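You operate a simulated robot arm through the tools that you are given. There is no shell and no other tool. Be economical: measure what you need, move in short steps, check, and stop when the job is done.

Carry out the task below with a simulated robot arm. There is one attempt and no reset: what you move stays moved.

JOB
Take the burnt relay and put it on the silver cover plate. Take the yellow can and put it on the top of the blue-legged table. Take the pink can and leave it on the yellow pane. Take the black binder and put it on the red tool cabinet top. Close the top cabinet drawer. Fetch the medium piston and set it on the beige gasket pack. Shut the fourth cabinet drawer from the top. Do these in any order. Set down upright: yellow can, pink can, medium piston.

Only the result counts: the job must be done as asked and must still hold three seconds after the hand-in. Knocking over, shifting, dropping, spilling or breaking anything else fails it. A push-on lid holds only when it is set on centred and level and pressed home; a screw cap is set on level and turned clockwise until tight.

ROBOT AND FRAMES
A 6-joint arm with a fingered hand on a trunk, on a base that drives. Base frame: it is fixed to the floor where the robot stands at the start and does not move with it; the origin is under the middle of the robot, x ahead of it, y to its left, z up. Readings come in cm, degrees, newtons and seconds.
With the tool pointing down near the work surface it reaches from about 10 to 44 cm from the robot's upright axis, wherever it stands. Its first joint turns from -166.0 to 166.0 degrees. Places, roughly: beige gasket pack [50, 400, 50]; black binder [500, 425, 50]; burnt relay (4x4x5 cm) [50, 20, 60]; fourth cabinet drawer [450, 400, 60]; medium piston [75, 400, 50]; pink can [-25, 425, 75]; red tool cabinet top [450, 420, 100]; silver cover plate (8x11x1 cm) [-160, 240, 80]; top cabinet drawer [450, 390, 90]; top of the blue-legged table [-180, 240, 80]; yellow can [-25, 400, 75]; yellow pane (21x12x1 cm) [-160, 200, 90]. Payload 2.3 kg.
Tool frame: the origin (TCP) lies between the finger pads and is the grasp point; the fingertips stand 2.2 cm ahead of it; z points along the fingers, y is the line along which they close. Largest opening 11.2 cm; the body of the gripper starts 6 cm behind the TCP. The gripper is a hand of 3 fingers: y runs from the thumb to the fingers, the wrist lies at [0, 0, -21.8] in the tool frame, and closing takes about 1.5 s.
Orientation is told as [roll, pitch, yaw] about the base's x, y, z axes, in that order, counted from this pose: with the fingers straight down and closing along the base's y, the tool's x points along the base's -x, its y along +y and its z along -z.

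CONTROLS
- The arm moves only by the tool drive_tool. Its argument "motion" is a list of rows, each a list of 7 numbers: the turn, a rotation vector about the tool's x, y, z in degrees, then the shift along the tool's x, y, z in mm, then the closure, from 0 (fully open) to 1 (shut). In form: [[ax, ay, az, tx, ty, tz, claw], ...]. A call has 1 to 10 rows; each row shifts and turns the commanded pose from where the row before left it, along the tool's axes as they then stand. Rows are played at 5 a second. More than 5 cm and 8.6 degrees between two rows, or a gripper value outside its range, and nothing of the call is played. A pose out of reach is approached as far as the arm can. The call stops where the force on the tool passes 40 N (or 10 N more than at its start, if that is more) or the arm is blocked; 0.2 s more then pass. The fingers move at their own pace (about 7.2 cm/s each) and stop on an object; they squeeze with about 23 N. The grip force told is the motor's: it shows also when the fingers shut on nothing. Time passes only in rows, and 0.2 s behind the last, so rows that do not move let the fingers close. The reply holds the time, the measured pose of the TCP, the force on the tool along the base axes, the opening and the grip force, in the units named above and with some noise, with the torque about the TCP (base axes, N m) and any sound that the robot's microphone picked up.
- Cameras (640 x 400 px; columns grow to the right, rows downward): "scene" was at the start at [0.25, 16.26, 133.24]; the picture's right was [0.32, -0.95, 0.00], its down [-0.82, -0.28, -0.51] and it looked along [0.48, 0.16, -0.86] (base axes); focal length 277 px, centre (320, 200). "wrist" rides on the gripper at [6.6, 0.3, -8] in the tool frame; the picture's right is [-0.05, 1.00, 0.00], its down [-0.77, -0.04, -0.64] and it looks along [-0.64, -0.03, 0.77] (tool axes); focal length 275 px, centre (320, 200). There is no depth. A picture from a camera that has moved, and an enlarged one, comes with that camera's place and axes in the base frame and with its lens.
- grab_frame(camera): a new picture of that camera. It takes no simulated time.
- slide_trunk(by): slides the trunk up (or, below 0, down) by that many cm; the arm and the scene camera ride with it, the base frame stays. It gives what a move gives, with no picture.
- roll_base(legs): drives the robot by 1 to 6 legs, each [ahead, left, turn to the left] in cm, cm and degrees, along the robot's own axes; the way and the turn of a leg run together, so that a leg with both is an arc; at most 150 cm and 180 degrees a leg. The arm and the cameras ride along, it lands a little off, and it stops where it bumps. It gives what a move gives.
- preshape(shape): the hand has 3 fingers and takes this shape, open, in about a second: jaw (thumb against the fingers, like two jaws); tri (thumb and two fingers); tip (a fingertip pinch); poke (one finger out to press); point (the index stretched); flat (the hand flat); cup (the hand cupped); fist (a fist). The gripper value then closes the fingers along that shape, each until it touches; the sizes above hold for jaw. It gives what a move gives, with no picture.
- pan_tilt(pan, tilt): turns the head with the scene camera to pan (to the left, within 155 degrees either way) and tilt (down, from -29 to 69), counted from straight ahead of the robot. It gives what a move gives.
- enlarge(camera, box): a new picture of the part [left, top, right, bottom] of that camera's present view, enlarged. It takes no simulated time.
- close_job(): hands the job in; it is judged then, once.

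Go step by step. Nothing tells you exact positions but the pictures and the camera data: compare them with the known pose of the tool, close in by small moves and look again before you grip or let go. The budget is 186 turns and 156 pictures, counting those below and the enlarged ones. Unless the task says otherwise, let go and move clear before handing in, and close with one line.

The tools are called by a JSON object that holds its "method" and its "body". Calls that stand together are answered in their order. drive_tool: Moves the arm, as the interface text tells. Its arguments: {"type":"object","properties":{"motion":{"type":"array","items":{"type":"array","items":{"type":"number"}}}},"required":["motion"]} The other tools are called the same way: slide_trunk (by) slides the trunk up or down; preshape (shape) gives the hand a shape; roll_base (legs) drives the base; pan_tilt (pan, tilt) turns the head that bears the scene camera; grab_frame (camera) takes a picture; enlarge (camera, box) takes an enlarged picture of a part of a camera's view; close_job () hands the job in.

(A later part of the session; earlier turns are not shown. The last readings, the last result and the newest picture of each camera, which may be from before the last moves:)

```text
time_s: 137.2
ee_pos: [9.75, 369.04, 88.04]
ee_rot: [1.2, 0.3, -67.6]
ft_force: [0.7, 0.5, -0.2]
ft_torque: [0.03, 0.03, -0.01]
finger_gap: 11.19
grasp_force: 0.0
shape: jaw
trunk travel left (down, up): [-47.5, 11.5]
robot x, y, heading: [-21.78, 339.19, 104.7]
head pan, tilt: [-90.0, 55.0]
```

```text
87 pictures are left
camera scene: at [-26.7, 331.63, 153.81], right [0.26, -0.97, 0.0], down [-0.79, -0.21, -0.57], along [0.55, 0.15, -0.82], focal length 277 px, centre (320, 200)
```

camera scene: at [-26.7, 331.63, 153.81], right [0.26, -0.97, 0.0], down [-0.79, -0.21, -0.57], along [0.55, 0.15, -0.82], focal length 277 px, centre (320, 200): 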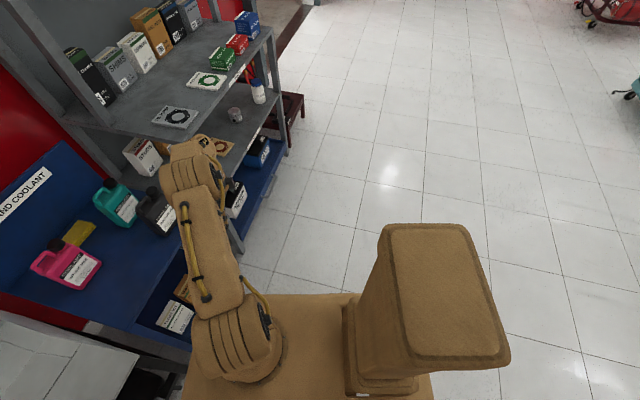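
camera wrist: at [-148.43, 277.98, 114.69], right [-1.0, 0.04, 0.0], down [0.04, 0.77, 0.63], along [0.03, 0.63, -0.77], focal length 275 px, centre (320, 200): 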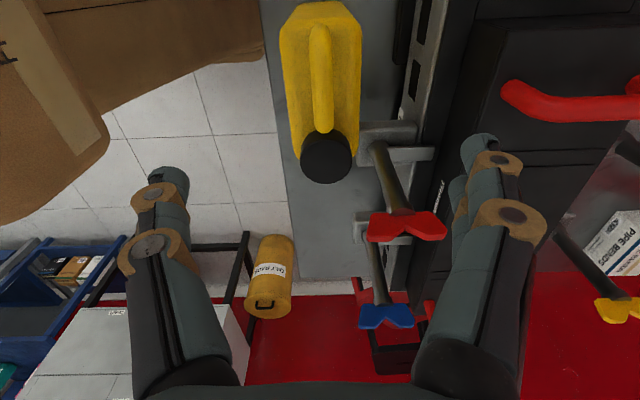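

My refused retract let the hand swing against the parts washer during the turn. I'll back off, check the washer, and take dependent moves one at a time from now on.

{"method": "roll_base", "body": {"legs": [[-22, 0, 0], [0, 0, 75]]}}

{"method": "pan_tilt", "body": {"pan": -75, "tilt": 35}}

{"method": "grab_frame", "body": {"camera": "scene"}}

```text
time_s: 142.1
ee_pos: [-37.22, 356.0, 88.0]
ee_rot: [1.2, 0.3, 8.0]
ft_force: [-0.4, 0.0, 0.6]
ft_torque: [0.0, 0.01, 0.0]
finger_gap: 11.16
grasp_force: 0.1
shape: jaw
trunk travel left (down, up): [-47.5, 11.5]
robot x, y, heading: [-16.05, 318.16, -180.0]
head pan, tilt: [-90.0, 55.0]
```

```text
time_s: 143.0
ee_pos: [-37.14, 355.97, 88.03]
ee_rot: [1.1, 0.4, 8.0]
ft_force: [0.1, 0.3, -0.2]
ft_torque: [-0.04, 0.01, 0.01]
finger_gap: 11.18
grasp_force: 0.0
shape: jaw
trunk travel left (down, up): [-47.5, 11.5]
robot x, y, heading: [-15.79, 318.52, -179.7]
head pan, tilt: [-75.0, 35.0]
```

```text
86 pictures are left
camera scene: at [-12.33, 312.75, 156.63], right [0.96, 0.26, 0.0], down [0.15, -0.55, -0.82], along [-0.22, 0.79, -0.57], focal length 277 px, centre (320, 200)
```

scene: 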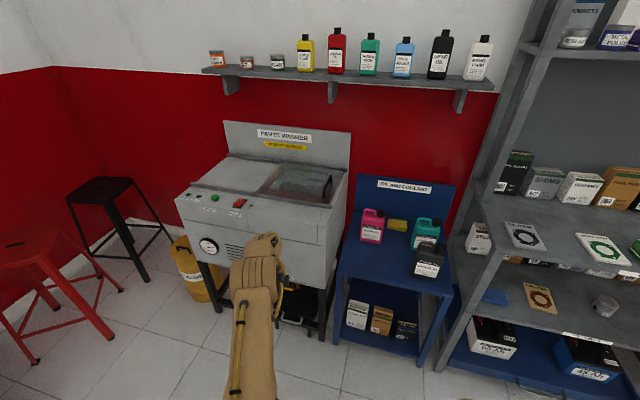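

The washer looks undisturbed. I'll straighten the tool and bring it to x≈-15.5 while still clear of the shelf.

{"method": "drive_tool", "body": {"motion": [[1.1, 0.3, 8.0, 0, 0, 0, 0], [0, 0, 0, -44, 0, -10, 0], [0, 0, 0, -44, 0, -10, 0], [0, 0, 0, -44, 0, -10, 0], [0, 0, 0, -44, 0, -10, 0], [0, 0, 0, -42, 0, 0, 0], [0, 0, 0, 0, 0, 0, 0]]}}

```text
time_s: 144.6
ee_pos: [-15.36, 355.79, 91.63]
ee_rot: [-0.1, 0.6, -0.1]
ft_force: [-0.1, 0.1, -0.7]
ft_torque: [0.01, -0.01, -0.01]
finger_gap: 11.17
grasp_force: 0.1
shape: jaw
trunk travel left (down, up): [-47.5, 11.5]
robot x, y, heading: [-16.12, 317.85, -179.8]
head pan, tilt: [-75.0, 35.0]
```

{"method": "roll_base", "body": {"legs": [[0, -48, 0]]}}

{"method": "pan_tilt", "body": {"pan": -90, "tilt": 60}}

{"method": "grab_frame", "body": {"camera": "scene"}}

{"method": "grab_frame", "body": {"camera": "wrist"}}

```text
time_s: 147.4
ee_pos: [-15.93, 404.6, 91.63]
ee_rot: [-0.1, 0.6, 0.2]
ft_force: [0.2, 0.5, -0.1]
ft_torque: [-0.04, 0.02, -0.01]
finger_gap: 11.19
grasp_force: 0.0
shape: jaw
trunk travel left (down, up): [-47.5, 11.5]
robot x, y, heading: [-16.08, 367.05, -179.4]
head pan, tilt: [-75.0, 35.0]
```

```text
time_s: 148.3
ee_pos: [-15.91, 404.48, 91.64]
ee_rot: [-0.1, 0.5, 0.2]
ft_force: [0.8, 0.1, 0.6]
ft_torque: [-0.01, 0.0, 0.01]
finger_gap: 11.19
grasp_force: 0.0
shape: jaw
trunk travel left (down, up): [-47.5, 11.5]
robot x, y, heading: [-16.64, 366.62, -179.4]
head pan, tilt: [-90.0, 60.0]
```

```text
85 pictures are left
camera scene: at [-10.39, 359.57, 153.21], right [1.0, 0.01, 0.0], down [0.01, -0.87, -0.5], along [-0.01, 0.5, -0.87], focal length 277 px, centre (320, 200)
```

scene: 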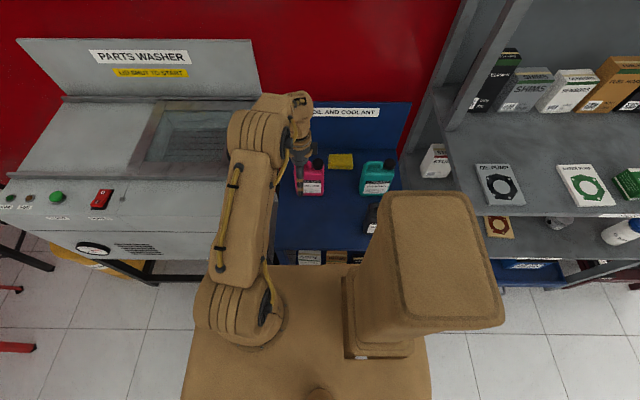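

```text
84 pictures are left
camera wrist: at [-22.5, 404.73, 99.67], right [0.04, 1.0, 0.0], down [0.78, -0.03, 0.63], along [0.63, -0.03, -0.78], focal length 275 px, centre (320, 200)
```

wrist: 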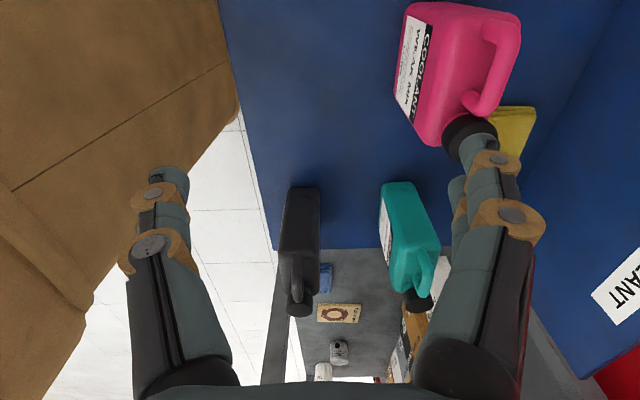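

Cap confirmed at (-11.6, 416.7). I'll inch 2 cm closer, adjust the trunk and then extend over the can.

{"method": "drive_tool", "body": {"motion": [[0, 0, 0, 0, 0, -40, 0], [0, 0, 0, 0, 0, 0, 0]]}}

{"method": "roll_base", "body": {"legs": [[0, -1.8, -0.5]]}}

{"method": "slide_trunk", "body": {"by": -8}}

{"method": "drive_tool", "body": {"motion": [[0, 0, 0, 0, 40, 0, 0], [0, 0, 0, 0, 40, 0, 0], [0, 0, 0, 0, 20, 0, 0], [0, 0, 0, 0, 0, 0, 0]]}}

{"method": "grab_frame", "body": {"camera": "wrist"}}

```text
time_s: 148.9
ee_pos: [-15.72, 404.5, 95.72]
ee_rot: [-0.2, 0.6, 0.1]
ft_force: [0.1, 0.0, 0.0]
ft_torque: [0.02, 0.03, 0.04]
finger_gap: 11.19
grasp_force: 0.1
shape: jaw
trunk travel left (down, up): [-47.5, 11.5]
robot x, y, heading: [-16.15, 366.61, -179.5]
head pan, tilt: [-90.0, 60.0]
```

```text
time_s: 149.7
ee_pos: [-15.55, 406.39, 95.61]
ee_rot: [-0.1, 0.6, -0.2]
ft_force: [0.3, -0.1, -0.1]
ft_torque: [0.02, 0.02, 0.0]
finger_gap: 11.2
grasp_force: 0.2
shape: jaw
trunk travel left (down, up): [-47.5, 11.5]
robot x, y, heading: [-16.34, 368.52, -179.8]
head pan, tilt: [-90.0, 60.0]
```

```text
time_s: 150.9
ee_pos: [-15.61, 406.32, 87.75]
ee_rot: [-0.2, 0.7, -0.3]
ft_force: [0.2, 0.0, 0.6]
ft_torque: [0.01, 0.01, -0.03]
finger_gap: 11.17
grasp_force: 0.0
shape: jaw
trunk travel left (down, up): [-39.5, 19.5]
robot x, y, heading: [-16.65, 368.82, -179.8]
head pan, tilt: [-90.0, 60.0]
```

```text
time_s: 151.9
ee_pos: [-15.37, 412.09, 87.71]
ee_rot: [-0.1, 0.6, -0.2]
ft_force: [0.6, 0.2, 0.4]
ft_torque: [0.02, -0.03, 0.02]
finger_gap: 11.23
grasp_force: 0.0
shape: jaw
out of reach, approached as far as the arm can: row 2, 3
trunk travel left (down, up): [-39.5, 19.5]
robot x, y, heading: [-16.31, 368.71, -180.1]
head pan, tilt: [-90.0, 60.0]
```

```text
83 pictures are left
camera wrist: at [-22.0, 412.43, 95.72], right [0.05, 1.0, 0.0], down [0.78, -0.04, 0.63], along [0.63, -0.03, -0.78], focal length 275 px, centre (320, 200)
```

wrist: 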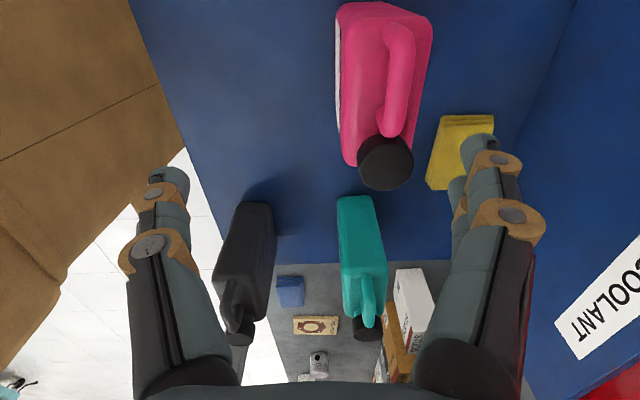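

Sideways reach tops out near y=412. I'll shift the base slightly and add a small 6° tool tilt, which covers the remaining few centimetres.

{"method": "drive_tool", "body": {"motion": [[-6, 0, 0, 0, 0, 0, 0], [0, 0, 0, 0, 0, 0, 0]]}}

{"method": "roll_base", "body": {"legs": [[-4, -1.2, 0]]}}

{"method": "drive_tool", "body": {"motion": [[0, 0, 0, 40, 20, -2, 0], [0, 0, 0, 0, 20, -2, 0], [0, 0, 0, 0, 0, 0, 0]]}}

{"method": "grab_frame", "body": {"camera": "wrist"}}

```text
time_s: 152.5
ee_pos: [-15.42, 412.19, 87.67]
ee_rot: [5.9, 0.7, -0.3]
ft_force: [-1.3, 0.0, 0.6]
ft_torque: [0.0, 0.0, 0.04]
finger_gap: 11.21
grasp_force: 0.0
shape: jaw
trunk travel left (down, up): [-39.5, 19.5]
robot x, y, heading: [-16.44, 368.8, -179.9]
head pan, tilt: [-90.0, 60.0]
```

```text
time_s: 153.4
ee_pos: [-11.31, 413.3, 87.69]
ee_rot: [5.9, 0.7, -0.3]
ft_force: [0.1, -0.9, -0.3]
ft_torque: [-0.01, 0.04, 0.0]
finger_gap: 11.23
grasp_force: 0.1
shape: jaw
trunk travel left (down, up): [-39.5, 19.5]
robot x, y, heading: [-12.57, 370.12, -179.8]
head pan, tilt: [-90.0, 60.0]
```

```text
time_s: 154.2
ee_pos: [-15.72, 416.09, 88.3]
ee_rot: [6.0, 0.6, -0.3]
ft_force: [-0.1, -0.1, 0.2]
ft_torque: [-0.02, -0.02, 0.03]
finger_gap: 11.23
grasp_force: 0.1
shape: jaw
out of reach, approached as far as the arm can: row 2
trunk travel left (down, up): [-39.5, 19.5]
robot x, y, heading: [-12.5, 369.89, -180.1]
head pan, tilt: [-90.0, 60.0]
```

```text
82 pictures are left
camera wrist: at [-22.34, 415.54, 96.34], right [0.05, 0.99, 0.1], down [0.78, -0.11, 0.62], along [0.63, 0.05, -0.78], focal length 275 px, centre (320, 200)
```

wrist: 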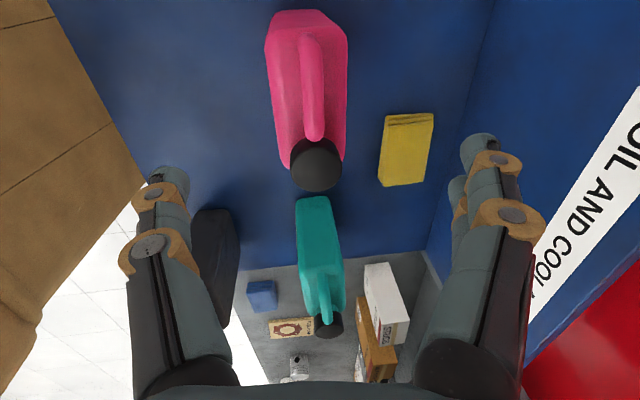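

{"method": "drive_tool", "body": {"motion": [[0, 0, 0, 0, -3, 40, 0], [0, 0, 0, 0, -3, 40, 0], [0, 0, 0, 0, -3, 35, 0], [0, 0, 0, 0, 0, 0, 0]]}}

{"method": "grab_frame", "body": {"camera": "wrist"}}

{"method": "enlarge", "body": {"camera": "scene", "box": [230, 80, 410, 260]}}

```text
time_s: 155.2
ee_pos: [-15.81, 416.14, 77.0]
ee_rot: [5.9, 0.6, -0.3]
ft_force: [-1.1, -0.1, -0.9]
ft_torque: [0.02, 0.01, -0.01]
finger_gap: 11.2
grasp_force: 0.2
shape: jaw
trunk travel left (down, up): [-39.5, 19.5]
robot x, y, heading: [-12.44, 369.83, -180.2]
head pan, tilt: [-90.0, 60.0]
```

```text
81 pictures are left
camera wrist: at [-22.36, 415.61, 84.89], right [0.05, 0.99, 0.1], down [0.78, -0.11, 0.62], along [0.63, 0.05, -0.78], focal length 275 px, centre (320, 200)
```

wrist: 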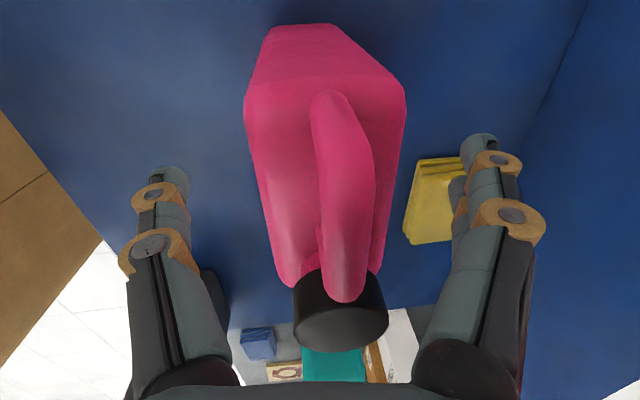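

```text
2.22 times, centred on (320, 170) of scene
camera zoom: at [-6.46, 362.53, 145.21], right [1.0, 0.0, 0.0], down [0.0, -0.87, -0.5], along [0.0, 0.5, -0.87], focal length 616 px, centre (320, 267)
```

zoom: 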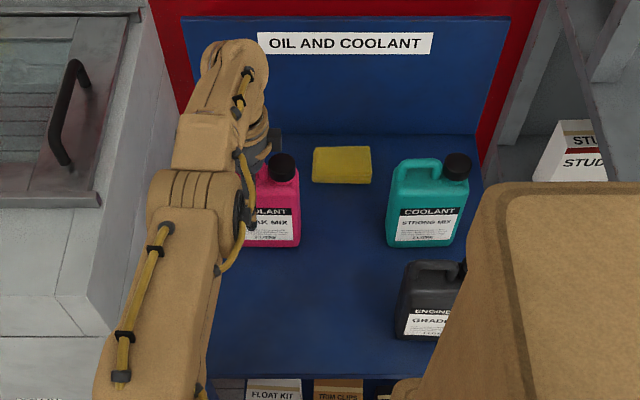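

{"method": "drive_tool", "body": {"motion": [[0, 0, 0, 0, -2, 15, 0], [0, 0, 0, 0, -1, 10, 0], [0, 0, 0, 0, 0, 0, 0]]}}

{"method": "grab_frame", "body": {"camera": "wrist"}}

```text
time_s: 156.0
ee_pos: [-15.84, 415.6, 74.48]
ee_rot: [5.8, 0.6, -0.3]
ft_force: [-0.2, -0.1, 0.5]
ft_torque: [0.02, -0.02, 0.02]
finger_gap: 11.19
grasp_force: 0.1
shape: jaw
out of reach, approached as far as the arm can: row 1
trunk travel left (down, up): [-39.5, 19.5]
robot x, y, heading: [-12.81, 370.02, -180.1]
head pan, tilt: [-90.0, 60.0]
```

```text
79 pictures are left
camera wrist: at [-22.48, 415.23, 82.49], right [0.05, 0.99, 0.1], down [0.78, -0.11, 0.62], along [0.63, 0.05, -0.78], focal length 275 px, centre (320, 200)
```

wrist: 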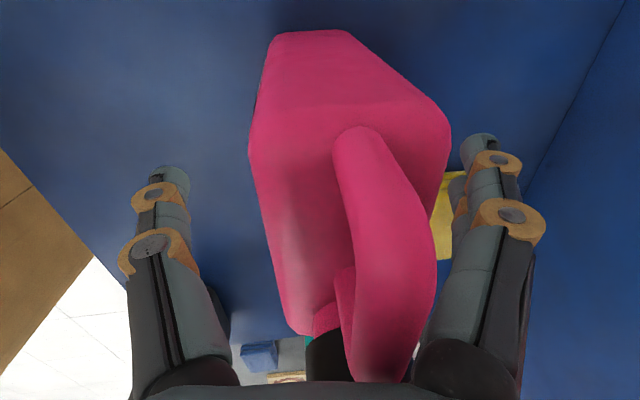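

{"method": "drive_tool", "body": {"motion": [[0, 0, 0, 0, 4, -40, 0], [0, 0, 0, 0, 2, -15, 0], [0, 0, 0, 0, 0, 0, 0]]}}

{"method": "slide_trunk", "body": {"by": -5.5}}

{"method": "drive_tool", "body": {"motion": [[0, 0, 0, 0, 5, 0, 0], [0, 0, 0, 0, 5, 0, 0], [0, 0, 0, 0, 0, 0, 0]]}}

{"method": "grab_frame", "body": {"camera": "wrist"}}

```text
time_s: 156.8
ee_pos: [-15.85, 415.87, 79.97]
ee_rot: [5.9, 0.6, -0.3]
ft_force: [0.3, 0.3, -0.4]
ft_torque: [0.02, 0.01, -0.01]
finger_gap: 11.21
grasp_force: 0.1
shape: jaw
trunk travel left (down, up): [-39.5, 19.5]
robot x, y, heading: [-12.4, 369.45, -180.3]
head pan, tilt: [-90.0, 60.0]
```

```text
time_s: 157.7
ee_pos: [-15.8, 415.86, 74.39]
ee_rot: [5.9, 0.6, -0.3]
ft_force: [-0.1, 0.4, -0.1]
ft_torque: [-0.02, 0.02, -0.01]
finger_gap: 11.21
grasp_force: 0.1
shape: jaw
trunk travel left (down, up): [-34.0, 25.0]
robot x, y, heading: [-12.25, 370.06, -179.9]
head pan, tilt: [-90.0, 60.0]
```

```text
time_s: 158.5
ee_pos: [-15.81, 416.45, 74.6]
ee_rot: [6.0, 0.6, -0.2]
ft_force: [-0.3, -0.3, -0.9]
ft_torque: [0.0, -0.03, 0.01]
finger_gap: 11.19
grasp_force: 0.1
shape: jaw
out of reach, approached as far as the arm can: row 2
trunk travel left (down, up): [-34.0, 25.0]
robot x, y, heading: [-12.22, 370.03, -179.9]
head pan, tilt: [-90.0, 60.0]
```

```text
78 pictures are left
camera wrist: at [-22.45, 415.92, 82.57], right [0.05, 0.99, 0.1], down [0.78, -0.11, 0.62], along [0.63, 0.05, -0.78], focal length 275 px, centre (320, 200)
```

wrist: 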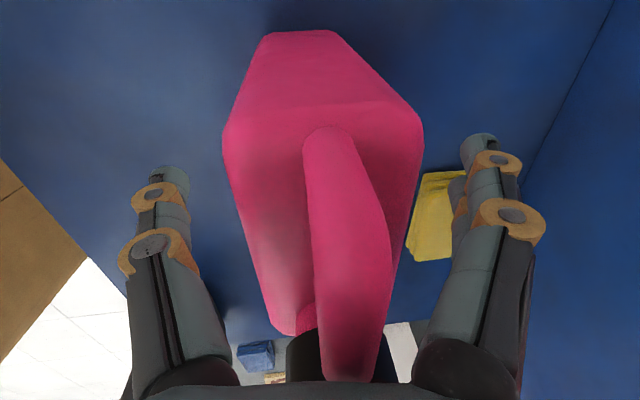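

Well centred now, so I'll grip.

{"method": "drive_tool", "body": {"motion": [[0, 0, 0, 0, 0, 3, 0], [0, 0, 0, 0, 0, 0, 0.4], [0, 0, 0, 0, 0, 0, 0.7], [0, 0, 0, 0, 0, 0, 1], [0, 0, 0, 0, 0, 0, 1], [0, 0, 0, 0, 0, 0, 1], [0, 0, 0, 0, 0, 0, 1]]}}

{"method": "grab_frame", "body": {"camera": "wrist"}}

```text
time_s: 160.1
ee_pos: [-15.88, 416.42, 74.33]
ee_rot: [6.0, 0.5, -0.4]
ft_force: [0.4, -0.1, -0.1]
ft_torque: [-0.05, 0.01, 0.0]
finger_gap: 5.04
grasp_force: 22.7
shape: jaw
trunk travel left (down, up): [-34.0, 25.0]
robot x, y, heading: [-12.28, 369.9, -180.2]
head pan, tilt: [-90.0, 60.0]
```

```text
77 pictures are left
camera wrist: at [-22.5, 415.92, 82.26], right [0.05, 0.99, 0.1], down [0.78, -0.11, 0.62], along [0.63, 0.05, -0.78], focal length 275 px, centre (320, 200)
```

wrist: 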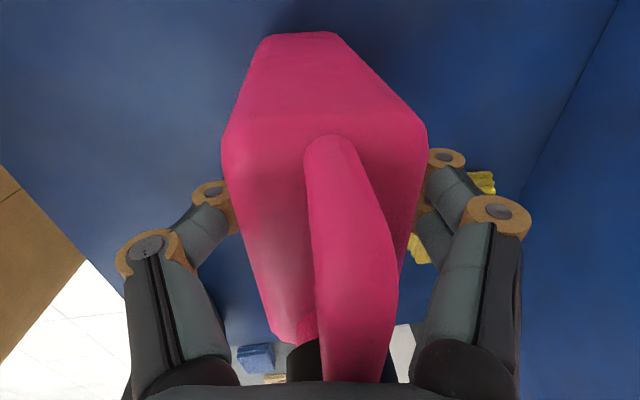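

{"method": "slide_trunk", "body": {"by": 6}}

{"method": "grab_frame", "body": {"camera": "wrist"}}

```text
time_s: 161.1
ee_pos: [-15.88, 416.5, 80.21]
ee_rot: [5.9, 0.6, -0.3]
ft_force: [0.2, 1.1, -10.7]
ft_torque: [-0.02, 0.15, 0.0]
finger_gap: 4.99
grasp_force: 22.8
shape: jaw
trunk travel left (down, up): [-40.0, 19.0]
robot x, y, heading: [-12.37, 369.63, -180.0]
head pan, tilt: [-90.0, 60.0]
```

```text
76 pictures are left
camera wrist: at [-22.5, 416.01, 88.2], right [0.05, 0.99, 0.1], down [0.78, -0.11, 0.62], along [0.63, 0.05, -0.78], focal length 275 px, centre (320, 200)
```

wrist: 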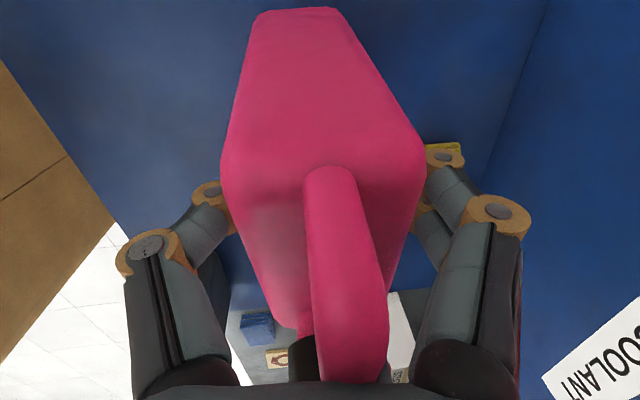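

The can is lifted but has pitched slightly about the grip axis. I'll raise it more, back out and inspect.

{"method": "slide_trunk", "body": {"by": 15}}

{"method": "roll_base", "body": {"legs": [[0, 70, 0]]}}

{"method": "grab_frame", "body": {"camera": "wrist"}}

{"method": "grab_frame", "body": {"camera": "scene"}}

```text
time_s: 162.9
ee_pos: [-15.98, 416.52, 95.28]
ee_rot: [5.9, 0.6, -0.3]
ft_force: [0.8, 0.9, -10.4]
ft_torque: [0.03, 0.11, -0.01]
finger_gap: 4.97
grasp_force: 23.8
shape: jaw
trunk travel left (down, up): [-55.0, 4.0]
robot x, y, heading: [-12.17, 370.05, -180.1]
head pan, tilt: [-90.0, 60.0]
```

```text
time_s: 166.7
ee_pos: [-15.92, 347.79, 95.21]
ee_rot: [5.9, 0.6, -0.2]
ft_force: [-0.1, -0.6, -10.0]
ft_torque: [0.03, 0.1, 0.0]
finger_gap: 4.99
grasp_force: 23.1
shape: jaw
trunk travel left (down, up): [-55.0, 4.0]
robot x, y, heading: [-12.55, 301.23, -179.8]
head pan, tilt: [-90.0, 60.0]
```

```text
75 pictures are left
camera wrist: at [-22.52, 347.3, 103.22], right [0.05, 0.99, 0.1], down [0.78, -0.1, 0.62], along [0.63, 0.05, -0.78], focal length 275 px, centre (320, 200)
```

wrist: 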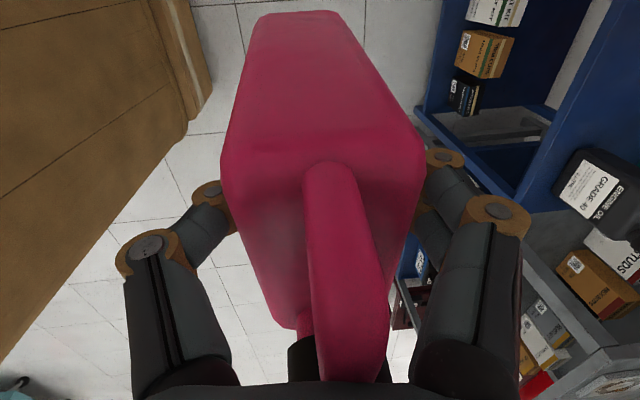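

```text
74 pictures are left
camera scene: at [-6.36, 294.02, 160.71], right [1.0, 0.0, 0.0], down [0.0, -0.87, -0.5], along [0.0, 0.5, -0.87], focal length 277 px, centre (320, 200)
```

scene: 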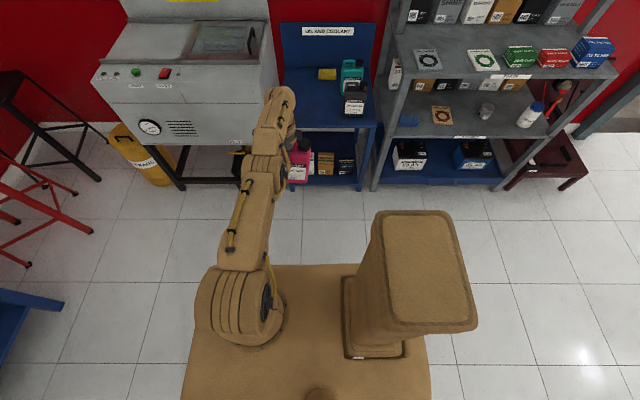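

The grip is stable. I'll raise the can and turn the base so the arm-right side faces the table, which keeps the arm pose unchanged.

{"method": "drive_tool", "body": {"motion": [[0, 0, 0, 0, 4.5, -43, 1], [0, 0, 0, 0, 4.5, -43, 1], [0, 0, 0, 0, 4.5, -43, 1], [0, 0, 0, 0, 0, 0, 1]]}}

{"method": "roll_base", "body": {"legs": [[0, 0, 90], [94, 0, 0], [0, -62, 0]]}}

{"method": "pan_tilt", "body": {"pan": -90, "tilt": 45}}

{"method": "grab_frame", "body": {"camera": "scene"}}

```text
time_s: 167.7
ee_pos: [-16.12, 346.81, 107.78]
ee_rot: [5.9, 0.6, -0.2]
ft_force: [-0.5, 0.4, -10.7]
ft_torque: [0.02, 0.09, -0.05]
finger_gap: 4.94
grasp_force: 23.4
shape: jaw
out of reach, approached as far as the arm can: row 2, 3
trunk travel left (down, up): [-55.0, 4.0]
robot x, y, heading: [-12.1, 301.22, -179.8]
head pan, tilt: [-90.0, 60.0]
```

```text
time_s: 179.3
ee_pos: [-118.56, 204.74, 107.76]
ee_rot: [5.9, 0.7, 90.9]
ft_force: [-1.0, 0.0, -11.4]
ft_torque: [-0.09, -0.02, 0.02]
finger_gap: 4.94
grasp_force: 23.2
shape: jaw
trunk travel left (down, up): [-55.0, 4.0]
robot x, y, heading: [-72.44, 209.36, -88.9]
head pan, tilt: [-90.0, 60.0]
```

```text
time_s: 180.1
ee_pos: [-118.56, 204.66, 107.68]
ee_rot: [5.9, 0.6, 90.9]
ft_force: [0.3, -0.2, -11.3]
ft_torque: [-0.1, -0.01, -0.01]
finger_gap: 4.93
grasp_force: 22.7
shape: jaw
trunk travel left (down, up): [-55.0, 4.0]
robot x, y, heading: [-72.83, 209.34, -88.8]
head pan, tilt: [-90.0, 45.0]
```

```text
73 pictures are left
camera scene: at [-67.53, 215.54, 162.65], right [-0.02, 1.0, 0.0], down [0.71, 0.02, -0.71], along [-0.71, -0.02, -0.71], focal length 277 px, centre (320, 200)
```

scene: 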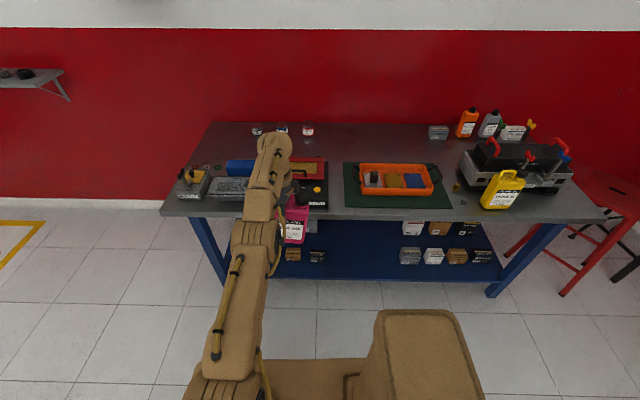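

{"method": "enlarge", "body": {"camera": "scene", "box": [210, 130, 350, 250]}}

{"method": "roll_base", "body": {"legs": [[0, -30, 0]]}}

{"method": "grab_frame", "body": {"camera": "wrist"}}

{"method": "enlarge", "body": {"camera": "scene", "box": [180, 100, 400, 260]}}

```text
3.33 times, centred on (280, 190) of scene
camera zoom: at [-67.53, 215.54, 162.65], right [-0.02, 1.0, 0.0], down [0.71, 0.02, -0.71], along [-0.71, -0.02, -0.71], focal length 924 px, centre (453, 233)
```

zoom: 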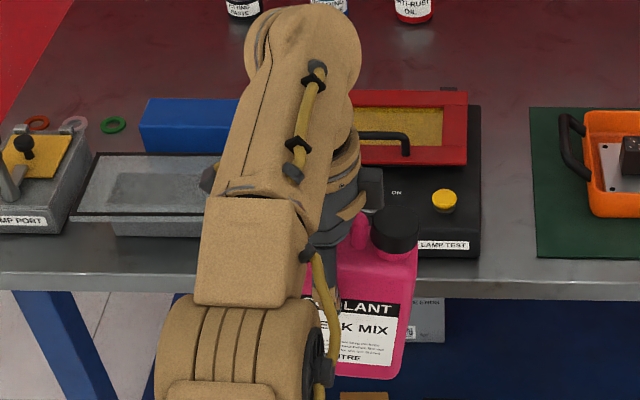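

```text
time_s: 182.2
ee_pos: [-148.58, 204.34, 107.85]
ee_rot: [5.9, 0.6, 90.6]
ft_force: [-0.1, -0.3, -11.4]
ft_torque: [-0.09, 0.0, 0.01]
finger_gap: 4.96
grasp_force: 23.0
shape: jaw
trunk travel left (down, up): [-55.0, 4.0]
robot x, y, heading: [-103.12, 208.96, -89.2]
head pan, tilt: [-90.0, 45.0]
```

```text
71 pictures are left
camera wrist: at [-148.06, 197.82, 115.71], right [-0.99, 0.04, 0.1], down [0.09, 0.78, 0.62], along [-0.06, 0.63, -0.78], focal length 275 px, centre (320, 200)
```

wrist: 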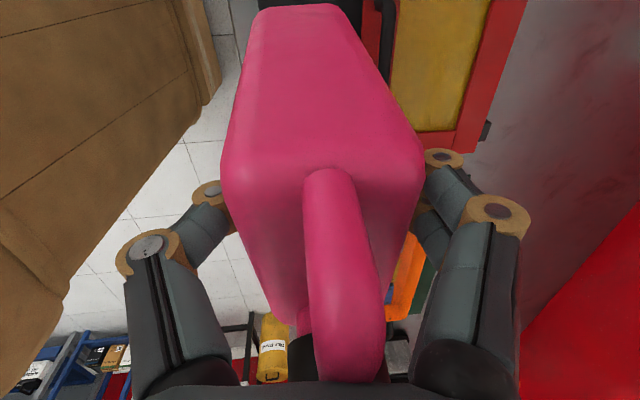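

```text
2.50 times, centred on (290, 180) of scene
camera zoom: at [-97.52, 214.93, 162.66], right [-0.02, 1.0, 0.0], down [0.71, 0.01, -0.71], along [-0.71, -0.01, -0.71], focal length 693 px, centre (395, 250)
```

zoom: 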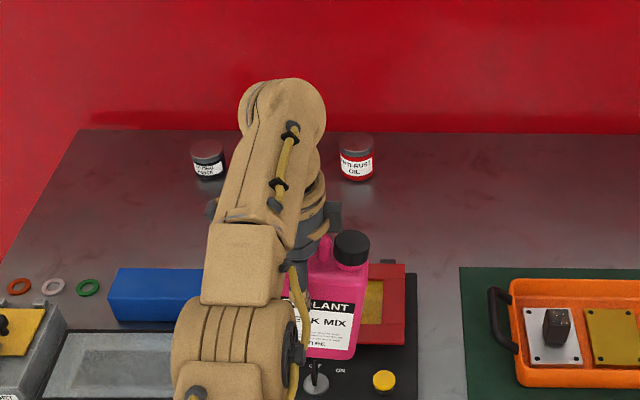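

{"method": "drive_tool", "body": {"motion": [[0, -6, 0, 0, 0, 0, 1], [0, 0, 0, 0, 0, 0, 1]]}}

{"method": "roll_base", "body": {"legs": [[0, -13, 0]]}}

{"method": "pan_tilt", "body": {"pan": -90, "tilt": 55}}

{"method": "grab_frame", "body": {"camera": "wrist"}}

{"method": "enlarge", "body": {"camera": "scene", "box": [180, 80, 400, 240]}}

```text
time_s: 182.8
ee_pos: [-148.55, 204.45, 107.88]
ee_rot: [5.9, -5.3, 90.1]
ft_force: [0.3, 0.0, -11.1]
ft_torque: [-0.08, -0.01, 0.0]
finger_gap: 4.93
grasp_force: 23.1
shape: jaw
trunk travel left (down, up): [-55.0, 4.0]
robot x, y, heading: [-102.88, 208.77, -89.1]
head pan, tilt: [-90.0, 45.0]
```

```text
time_s: 184.1
ee_pos: [-161.71, 204.34, 107.86]
ee_rot: [5.9, -5.3, 89.9]
ft_force: [-0.6, -0.3, -10.3]
ft_torque: [-0.13, -0.02, 0.01]
finger_gap: 4.96
grasp_force: 23.7
shape: jaw
trunk travel left (down, up): [-55.0, 4.0]
robot x, y, heading: [-116.19, 208.79, -89.1]
head pan, tilt: [-90.0, 45.0]
```

```text
time_s: 184.8
ee_pos: [-161.62, 204.28, 107.74]
ee_rot: [5.8, -5.4, 90.0]
ft_force: [-0.1, 0.4, -11.0]
ft_torque: [-0.1, -0.02, 0.01]
finger_gap: 4.93
grasp_force: 23.1
shape: jaw
trunk travel left (down, up): [-55.0, 4.0]
robot x, y, heading: [-115.84, 208.72, -89.1]
head pan, tilt: [-90.0, 55.0]
```

```text
69 pictures are left
camera wrist: at [-161.14, 196.89, 115.02], right [-0.99, 0.04, 0.11], down [0.1, 0.71, 0.7], along [-0.05, 0.7, -0.71], focal length 275 px, centre (320, 200)
```

wrist: 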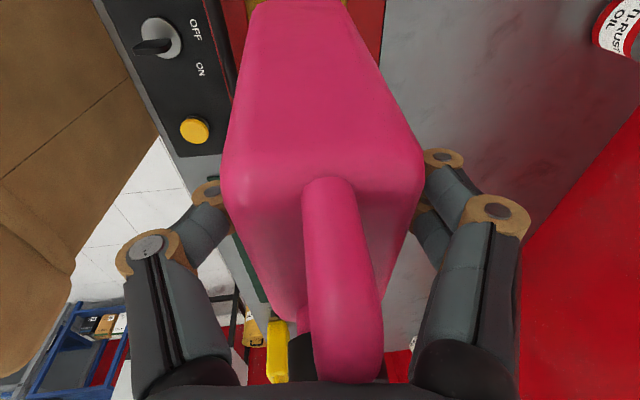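

```text
2.50 times, centred on (290, 160) of scene
camera zoom: at [-109.59, 214.72, 161.32], right [-0.01, 1.0, 0.0], down [0.82, 0.01, -0.57], along [-0.57, -0.01, -0.82], focal length 693 px, centre (395, 300)
```

zoom: 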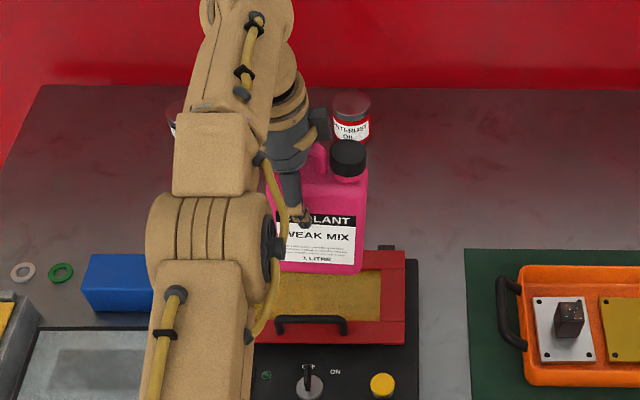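

The can hangs level above the pane. I'll shift 1.5 cm in -y and lower with the trunk for a purely vertical motion.

{"method": "drive_tool", "body": {"motion": [[0, 0, 0, 15, 0, 0, 1], [0, 0, 0, 0, 0, 0, 1]]}}

{"method": "slide_trunk", "body": {"by": -5.5}}

{"method": "enlarge", "body": {"camera": "scene", "box": [230, 120, 370, 240]}}

```text
time_s: 185.4
ee_pos: [-161.71, 202.85, 107.57]
ee_rot: [5.9, -5.3, 89.8]
ft_force: [-0.2, 0.9, -10.7]
ft_torque: [-0.11, -0.03, -0.02]
finger_gap: 4.92
grasp_force: 22.4
shape: jaw
trunk travel left (down, up): [-55.0, 4.0]
robot x, y, heading: [-116.04, 208.46, -89.4]
head pan, tilt: [-90.0, 55.0]
```

```text
time_s: 186.3
ee_pos: [-161.61, 202.78, 102.03]
ee_rot: [5.9, -5.3, 90.0]
ft_force: [0.8, 0.1, -10.1]
ft_torque: [-0.12, 0.01, 0.01]
finger_gap: 4.95
grasp_force: 22.3
shape: jaw
trunk travel left (down, up): [-49.5, 9.5]
robot x, y, heading: [-116.16, 208.43, -89.3]
head pan, tilt: [-90.0, 55.0]
```

```text
3.33 times, centred on (300, 180) of scene
camera zoom: at [-109.59, 214.72, 155.81], right [-0.01, 1.0, 0.0], down [0.82, 0.01, -0.57], along [-0.57, -0.01, -0.82], focal length 924 px, centre (387, 267)
```

zoom: 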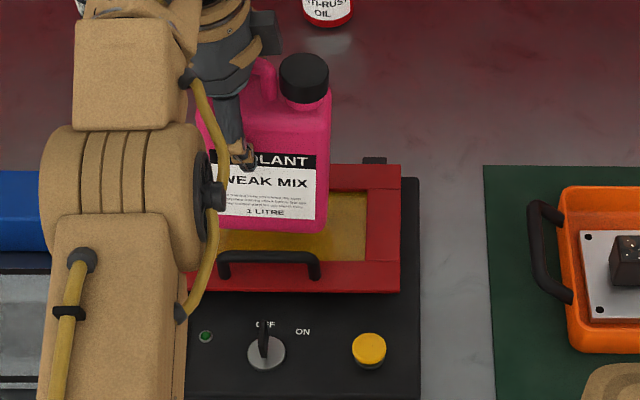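

{"method": "slide_trunk", "body": {"by": -1.6}}

{"method": "slide_trunk", "body": {"by": -0.4}}

{"method": "enlarge", "body": {"camera": "scene", "box": [230, 120, 370, 240]}}

```text
time_s: 187.0
ee_pos: [-161.54, 202.65, 100.55]
ee_rot: [6.0, -5.2, 90.0]
ft_force: [0.2, -0.1, -9.5]
ft_torque: [-0.2, 0.0, 0.02]
finger_gap: 4.93
grasp_force: 23.0
shape: jaw
trunk travel left (down, up): [-47.9, 11.1]
robot x, y, heading: [-116.17, 208.71, -89.3]
head pan, tilt: [-90.0, 55.0]
```

```text
time_s: 187.5
ee_pos: [-161.57, 202.78, 100.16]
ee_rot: [6.0, -5.3, 89.9]
ft_force: [0.0, -0.2, -11.1]
ft_torque: [-0.13, -0.04, 0.01]
finger_gap: 4.95
grasp_force: 23.3
shape: jaw
trunk travel left (down, up): [-47.5, 11.5]
robot x, y, heading: [-116.25, 208.74, -89.4]
head pan, tilt: [-90.0, 55.0]
```

```text
3.33 times, centred on (300, 180) of scene
camera zoom: at [-109.59, 214.72, 153.81], right [-0.01, 1.0, 0.0], down [0.82, 0.01, -0.57], along [-0.57, -0.01, -0.82], focal length 924 px, centre (387, 267)
```

zoom: 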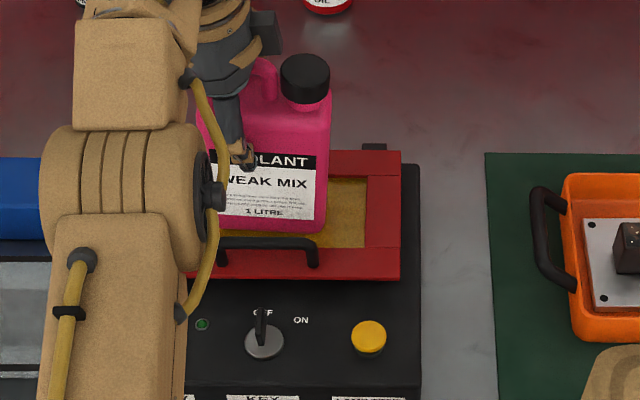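

{"method": "slide_trunk", "body": {"by": -0.6}}

{"method": "slide_trunk", "body": {"by": -0.3}}

```text
time_s: 188.0
ee_pos: [-161.59, 202.7, 99.62]
ee_rot: [6.0, -5.4, 89.9]
ft_force: [-0.1, -1.4, -7.0]
ft_torque: [-0.03, -0.06, -0.01]
finger_gap: 4.91
grasp_force: 23.1
shape: jaw
trunk travel left (down, up): [-46.9, 12.1]
robot x, y, heading: [-116.36, 208.59, -89.2]
head pan, tilt: [-90.0, 55.0]
```

```text
time_s: 188.6
ee_pos: [-161.42, 202.72, 99.35]
ee_rot: [6.1, -5.3, 89.9]
ft_force: [-3.0, -1.5, 8.6]
ft_torque: [-0.06, -0.03, -0.03]
finger_gap: 4.97
grasp_force: 22.9
shape: jaw
trunk travel left (down, up): [-46.6, 12.4]
robot x, y, heading: [-116.38, 208.61, -89.3]
head pan, tilt: [-90.0, 55.0]
```

It's seated on the pane. I'll open and lift away vertically with the trunk.

{"method": "drive_tool", "body": {"motion": [[0, 0, 0, 0, 0, 0, 0.5], [0, 0, 0, 0, 0, 0, 0.35], [0, 0, 0, 0, 0, 0, 0.2], [0, 0, 0, 0, 0, 0, 0.1], [0, 0, 0, 0, 0, 0, 0.1], [0, 0, 0, 0, 0, 0, 0.1]]}}

{"method": "grab_frame", "body": {"camera": "wrist"}}

```text
time_s: 190.0
ee_pos: [-161.42, 202.75, 99.22]
ee_rot: [6.0, -5.3, 89.8]
ft_force: [-0.5, -0.3, 0.0]
ft_torque: [0.01, 0.03, -0.01]
finger_gap: 10.06
grasp_force: 0.0
shape: jaw
trunk travel left (down, up): [-46.6, 12.4]
robot x, y, heading: [-116.15, 208.7, -89.2]
head pan, tilt: [-90.0, 55.0]
```

```text
65 pictures are left
camera wrist: at [-161.04, 195.4, 106.51], right [-0.99, 0.04, 0.11], down [0.1, 0.71, 0.7], along [-0.05, 0.7, -0.71], focal length 275 px, centre (320, 200)
```

wrist: 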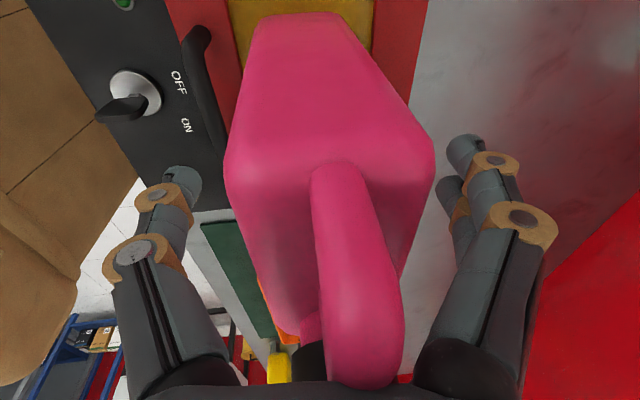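

{"method": "slide_trunk", "body": {"by": 12.2}}

{"method": "roll_base", "body": {"legs": [[0, 35, 0]]}}

{"method": "enlarge", "body": {"camera": "scene", "box": [200, 100, 480, 280]}}

```text
time_s: 191.5
ee_pos: [-161.58, 202.65, 111.51]
ee_rot: [6.0, -5.3, 89.9]
ft_force: [-0.1, -0.2, 0.2]
ft_torque: [0.02, -0.01, -0.04]
finger_gap: 10.07
grasp_force: 0.0
shape: jaw
trunk travel left (down, up): [-58.8, 0.2]
robot x, y, heading: [-116.17, 208.69, -89.1]
head pan, tilt: [-90.0, 55.0]
```

```text
time_s: 193.8
ee_pos: [-126.5, 203.38, 111.43]
ee_rot: [6.0, -5.4, 89.5]
ft_force: [0.1, -0.3, 1.0]
ft_torque: [-0.03, 0.01, -0.02]
finger_gap: 10.07
grasp_force: 0.0
shape: jaw
trunk travel left (down, up): [-58.8, 0.2]
robot x, y, heading: [-81.17, 208.93, -89.3]
head pan, tilt: [-90.0, 55.0]
```

```text
2.22 times, centred on (340, 190) of scene
camera zoom: at [-74.32, 215.1, 165.11], right [-0.01, 1.0, 0.0], down [0.82, 0.01, -0.57], along [-0.57, 0.0, -0.82], focal length 616 px, centre (276, 222)
```

zoom: 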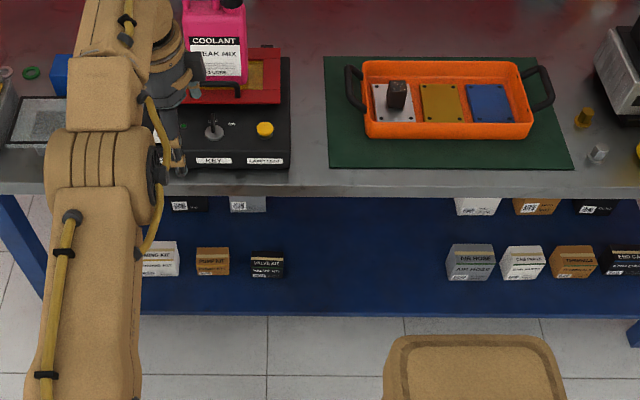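

The pink can stands on the pane. Next I'll go to the grey shelf for the piston, first driving to open floor in front of it.

{"method": "drive_tool", "body": {"motion": [[6, 5.4, 0, 0, -40, 0, 0], [0, 0, 0, 0, -40, 0, 0], [0, 0, 0, 0, -40, 0, 0], [0, 0, 0, 0, 0, 0, 0]]}}

{"method": "roll_base", "body": {"legs": [[0, 0, 90], [0, 0, 90], [100, 0, 0], [0, -130, 0]]}}

{"method": "pan_tilt", "body": {"pan": 0, "tilt": 30}}

{"method": "grab_frame", "body": {"camera": "scene"}}

```text
time_s: 194.8
ee_pos: [-114.73, 203.33, 111.03]
ee_rot: [0.1, 0.1, 89.9]
ft_force: [0.0, 0.5, 0.4]
ft_torque: [-0.01, 0.01, 0.01]
finger_gap: 11.2
grasp_force: 0.1
shape: jaw
trunk travel left (down, up): [-58.8, 0.2]
robot x, y, heading: [-81.11, 209.1, -89.2]
head pan, tilt: [-90.0, 55.0]
```

```text
time_s: 213.8
ee_pos: [78.51, 321.79, 110.93]
ee_rot: [0.1, 0.1, -87.7]
ft_force: [-1.2, -0.2, -0.2]
ft_torque: [0.0, 0.0, -0.02]
finger_gap: 11.21
grasp_force: 0.0
shape: jaw
trunk travel left (down, up): [-58.8, 0.2]
robot x, y, heading: [45.07, 314.67, 92.7]
head pan, tilt: [-90.0, 55.0]
```

```text
time_s: 215.4
ee_pos: [78.75, 321.75, 110.94]
ee_rot: [0.0, 0.1, -87.8]
ft_force: [-0.6, -0.6, 0.2]
ft_torque: [0.02, 0.01, 0.02]
finger_gap: 11.21
grasp_force: 0.2
shape: jaw
trunk travel left (down, up): [-58.8, 0.2]
robot x, y, heading: [44.94, 314.39, 92.9]
head pan, tilt: [0.0, 30.0]
```

```text
63 pictures are left
camera scene: at [31.0, 317.02, 168.71], right [1.0, 0.05, 0.0], down [0.02, -0.5, -0.87], along [-0.04, 0.86, -0.5], focal length 277 px, centre (320, 200)
```

scene: 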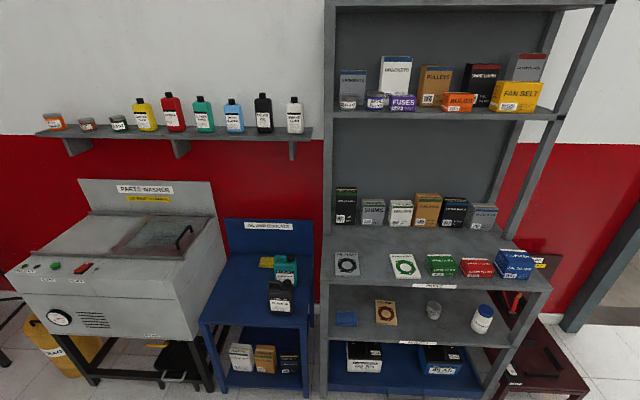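

{"method": "slide_trunk", "body": {"by": -45}}

{"method": "roll_base", "body": {"legs": [[0, -14, -2.8]]}}

{"method": "pan_tilt", "body": {"pan": 0, "tilt": 35}}

{"method": "grab_frame", "body": {"camera": "scene"}}

```text
refused: -45 is not a number from -40 to 40
```

```text
time_s: 216.8
ee_pos: [93.0, 320.47, 110.91]
ee_rot: [-0.1, 0.2, -90.6]
ft_force: [1.4, 0.8, -0.5]
ft_torque: [-0.01, 0.0, 0.01]
finger_gap: 11.2
grasp_force: 0.1
shape: jaw
trunk travel left (down, up): [-58.8, 0.2]
robot x, y, heading: [59.22, 315.2, 90.0]
head pan, tilt: [0.0, 30.0]
```

```text
time_s: 217.4
ee_pos: [93.1, 320.5, 110.97]
ee_rot: [-0.1, 0.0, -90.6]
ft_force: [-0.6, 0.4, 0.2]
ft_torque: [0.03, 0.0, 0.02]
finger_gap: 11.18
grasp_force: 0.0
shape: jaw
trunk travel left (down, up): [-58.8, 0.2]
robot x, y, heading: [59.5, 315.05, 90.0]
head pan, tilt: [0.0, 35.0]
```

```text
62 pictures are left
camera scene: at [45.3, 317.83, 167.94], right [1.0, 0.0, 0.0], down [0.0, -0.57, -0.82], along [0.0, 0.82, -0.57], focal length 277 px, centre (320, 200)
```

scene: 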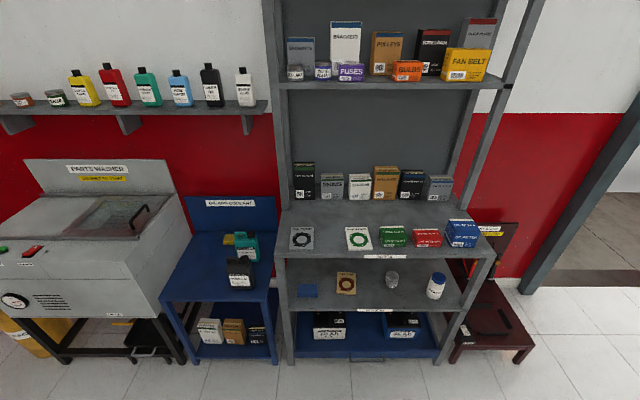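

{"method": "enlarge", "body": {"camera": "scene", "box": [270, 210, 510, 370]}}

{"method": "slide_trunk", "body": {"by": -40}}

{"method": "enlarge", "body": {"camera": "scene", "box": [270, 110, 510, 270]}}

```text
2.50 times, centred on (390, 290) of scene
camera zoom: at [45.3, 317.83, 167.94], right [1.0, 0.0, 0.0], down [0.0, -0.57, -0.82], along [0.0, 0.82, -0.57], focal length 693 px, centre (145, -25)
```

zoom: 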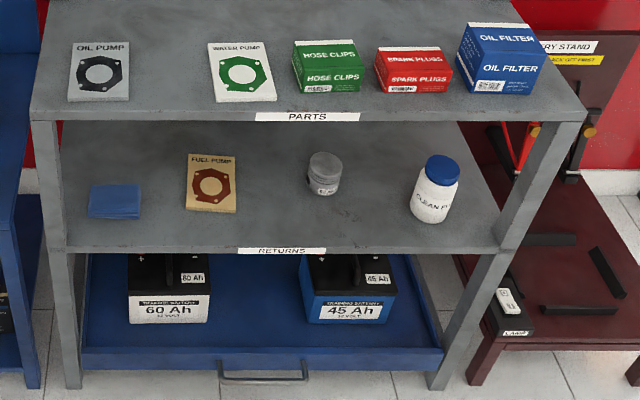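

```text
time_s: 221.3
ee_pos: [93.06, 320.7, 70.97]
ee_rot: [0.0, 0.1, -90.6]
ft_force: [-0.4, -0.1, 0.0]
ft_torque: [0.01, -0.01, -0.01]
finger_gap: 11.18
grasp_force: 0.1
shape: jaw
trunk travel left (down, up): [-18.8, 40.2]
robot x, y, heading: [59.39, 315.14, 89.6]
head pan, tilt: [0.0, 35.0]
```

```text
2.50 times, centred on (390, 190) of scene
camera zoom: at [45.28, 317.83, 127.94], right [1.0, 0.0, 0.0], down [0.0, -0.57, -0.82], along [0.0, 0.82, -0.57], focal length 693 px, centre (145, 225)
```

zoom: 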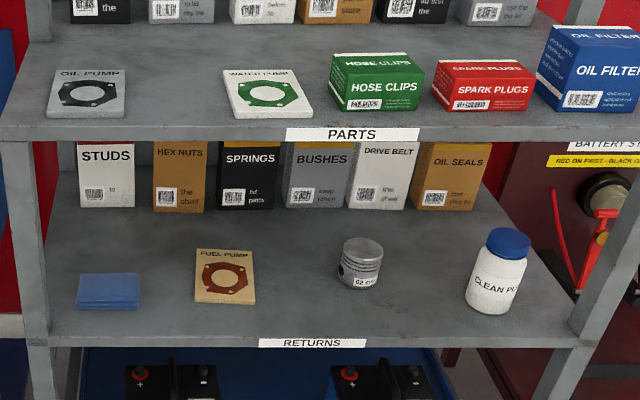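

Piston stands at about (80.3, 407) on the shelf at z≈54.5, and the pack is centred near (58.4, 407.5). There's about 30 cm of clearance under the upper shelf, so I'll go in with a 45° tilted tool. First I'll swing the arm forward.

{"method": "drive_tool", "body": {"motion": [[0, 0, -8.2, 48, -3.4, 0, 0], [0, 0, -8.2, 48, -3.4, 0, 0], [0, 0, -8.2, 48, -3.4, 0, 0], [0, 0, -8.2, 48, -3.4, 0, 0], [0, 0, -8.2, 48, -3.4, 0, 0], [0, 0, -8.2, 48, -3.4, 0, 0], [0, 0, -8.2, 48, -3.4, 0, 0], [0, 0, -8.2, 48, -3.4, 0, 0], [0, 0, -8.2, 48, -3.4, 0, 0], [0, 0, -8.2, 48, -3.4, 0, 0]]}}

{"method": "drive_tool", "body": {"motion": [[0, 0, -8.2, 40, 0, 0, 0], [0, 0, -8.2, 0, 0, 0, 0], [0, 0, -8.2, 0, 0, 0, 0], [0, 0, -8.2, 0, 0, 0, 0], [0, 0, -8.2, 0, 0, 0, 0], [0, 0, -8.2, 0, 0, 0, 0], [0, 0, -8.2, 0, 0, 0, 0], [0, 0, -8.2, 0, 0, 0, 0], [0, 0, -8.2, 0, 0, 0, 0], [0, 0, -8.2, 0, 0, 0, 0]]}}

```text
time_s: 223.5
ee_pos: [64.33, 354.03, 71.13]
ee_rot: [0.2, -0.1, -8.5]
ft_force: [-0.9, 0.2, 0.0]
ft_torque: [0.04, 0.0, -0.02]
finger_gap: 11.17
grasp_force: 0.1
shape: jaw
trunk travel left (down, up): [-18.8, 40.2]
robot x, y, heading: [59.53, 315.07, 90.0]
head pan, tilt: [0.0, 35.0]
```

```text
time_s: 225.7
ee_pos: [60.52, 354.72, 70.92]
ee_rot: [0.0, -0.2, 73.7]
ft_force: [-0.5, 0.0, -0.6]
ft_torque: [0.0, 0.01, 0.01]
finger_gap: 11.19
grasp_force: 0.1
shape: jaw
trunk travel left (down, up): [-18.8, 40.2]
robot x, y, heading: [59.18, 315.06, 90.0]
head pan, tilt: [0.0, 35.0]
```

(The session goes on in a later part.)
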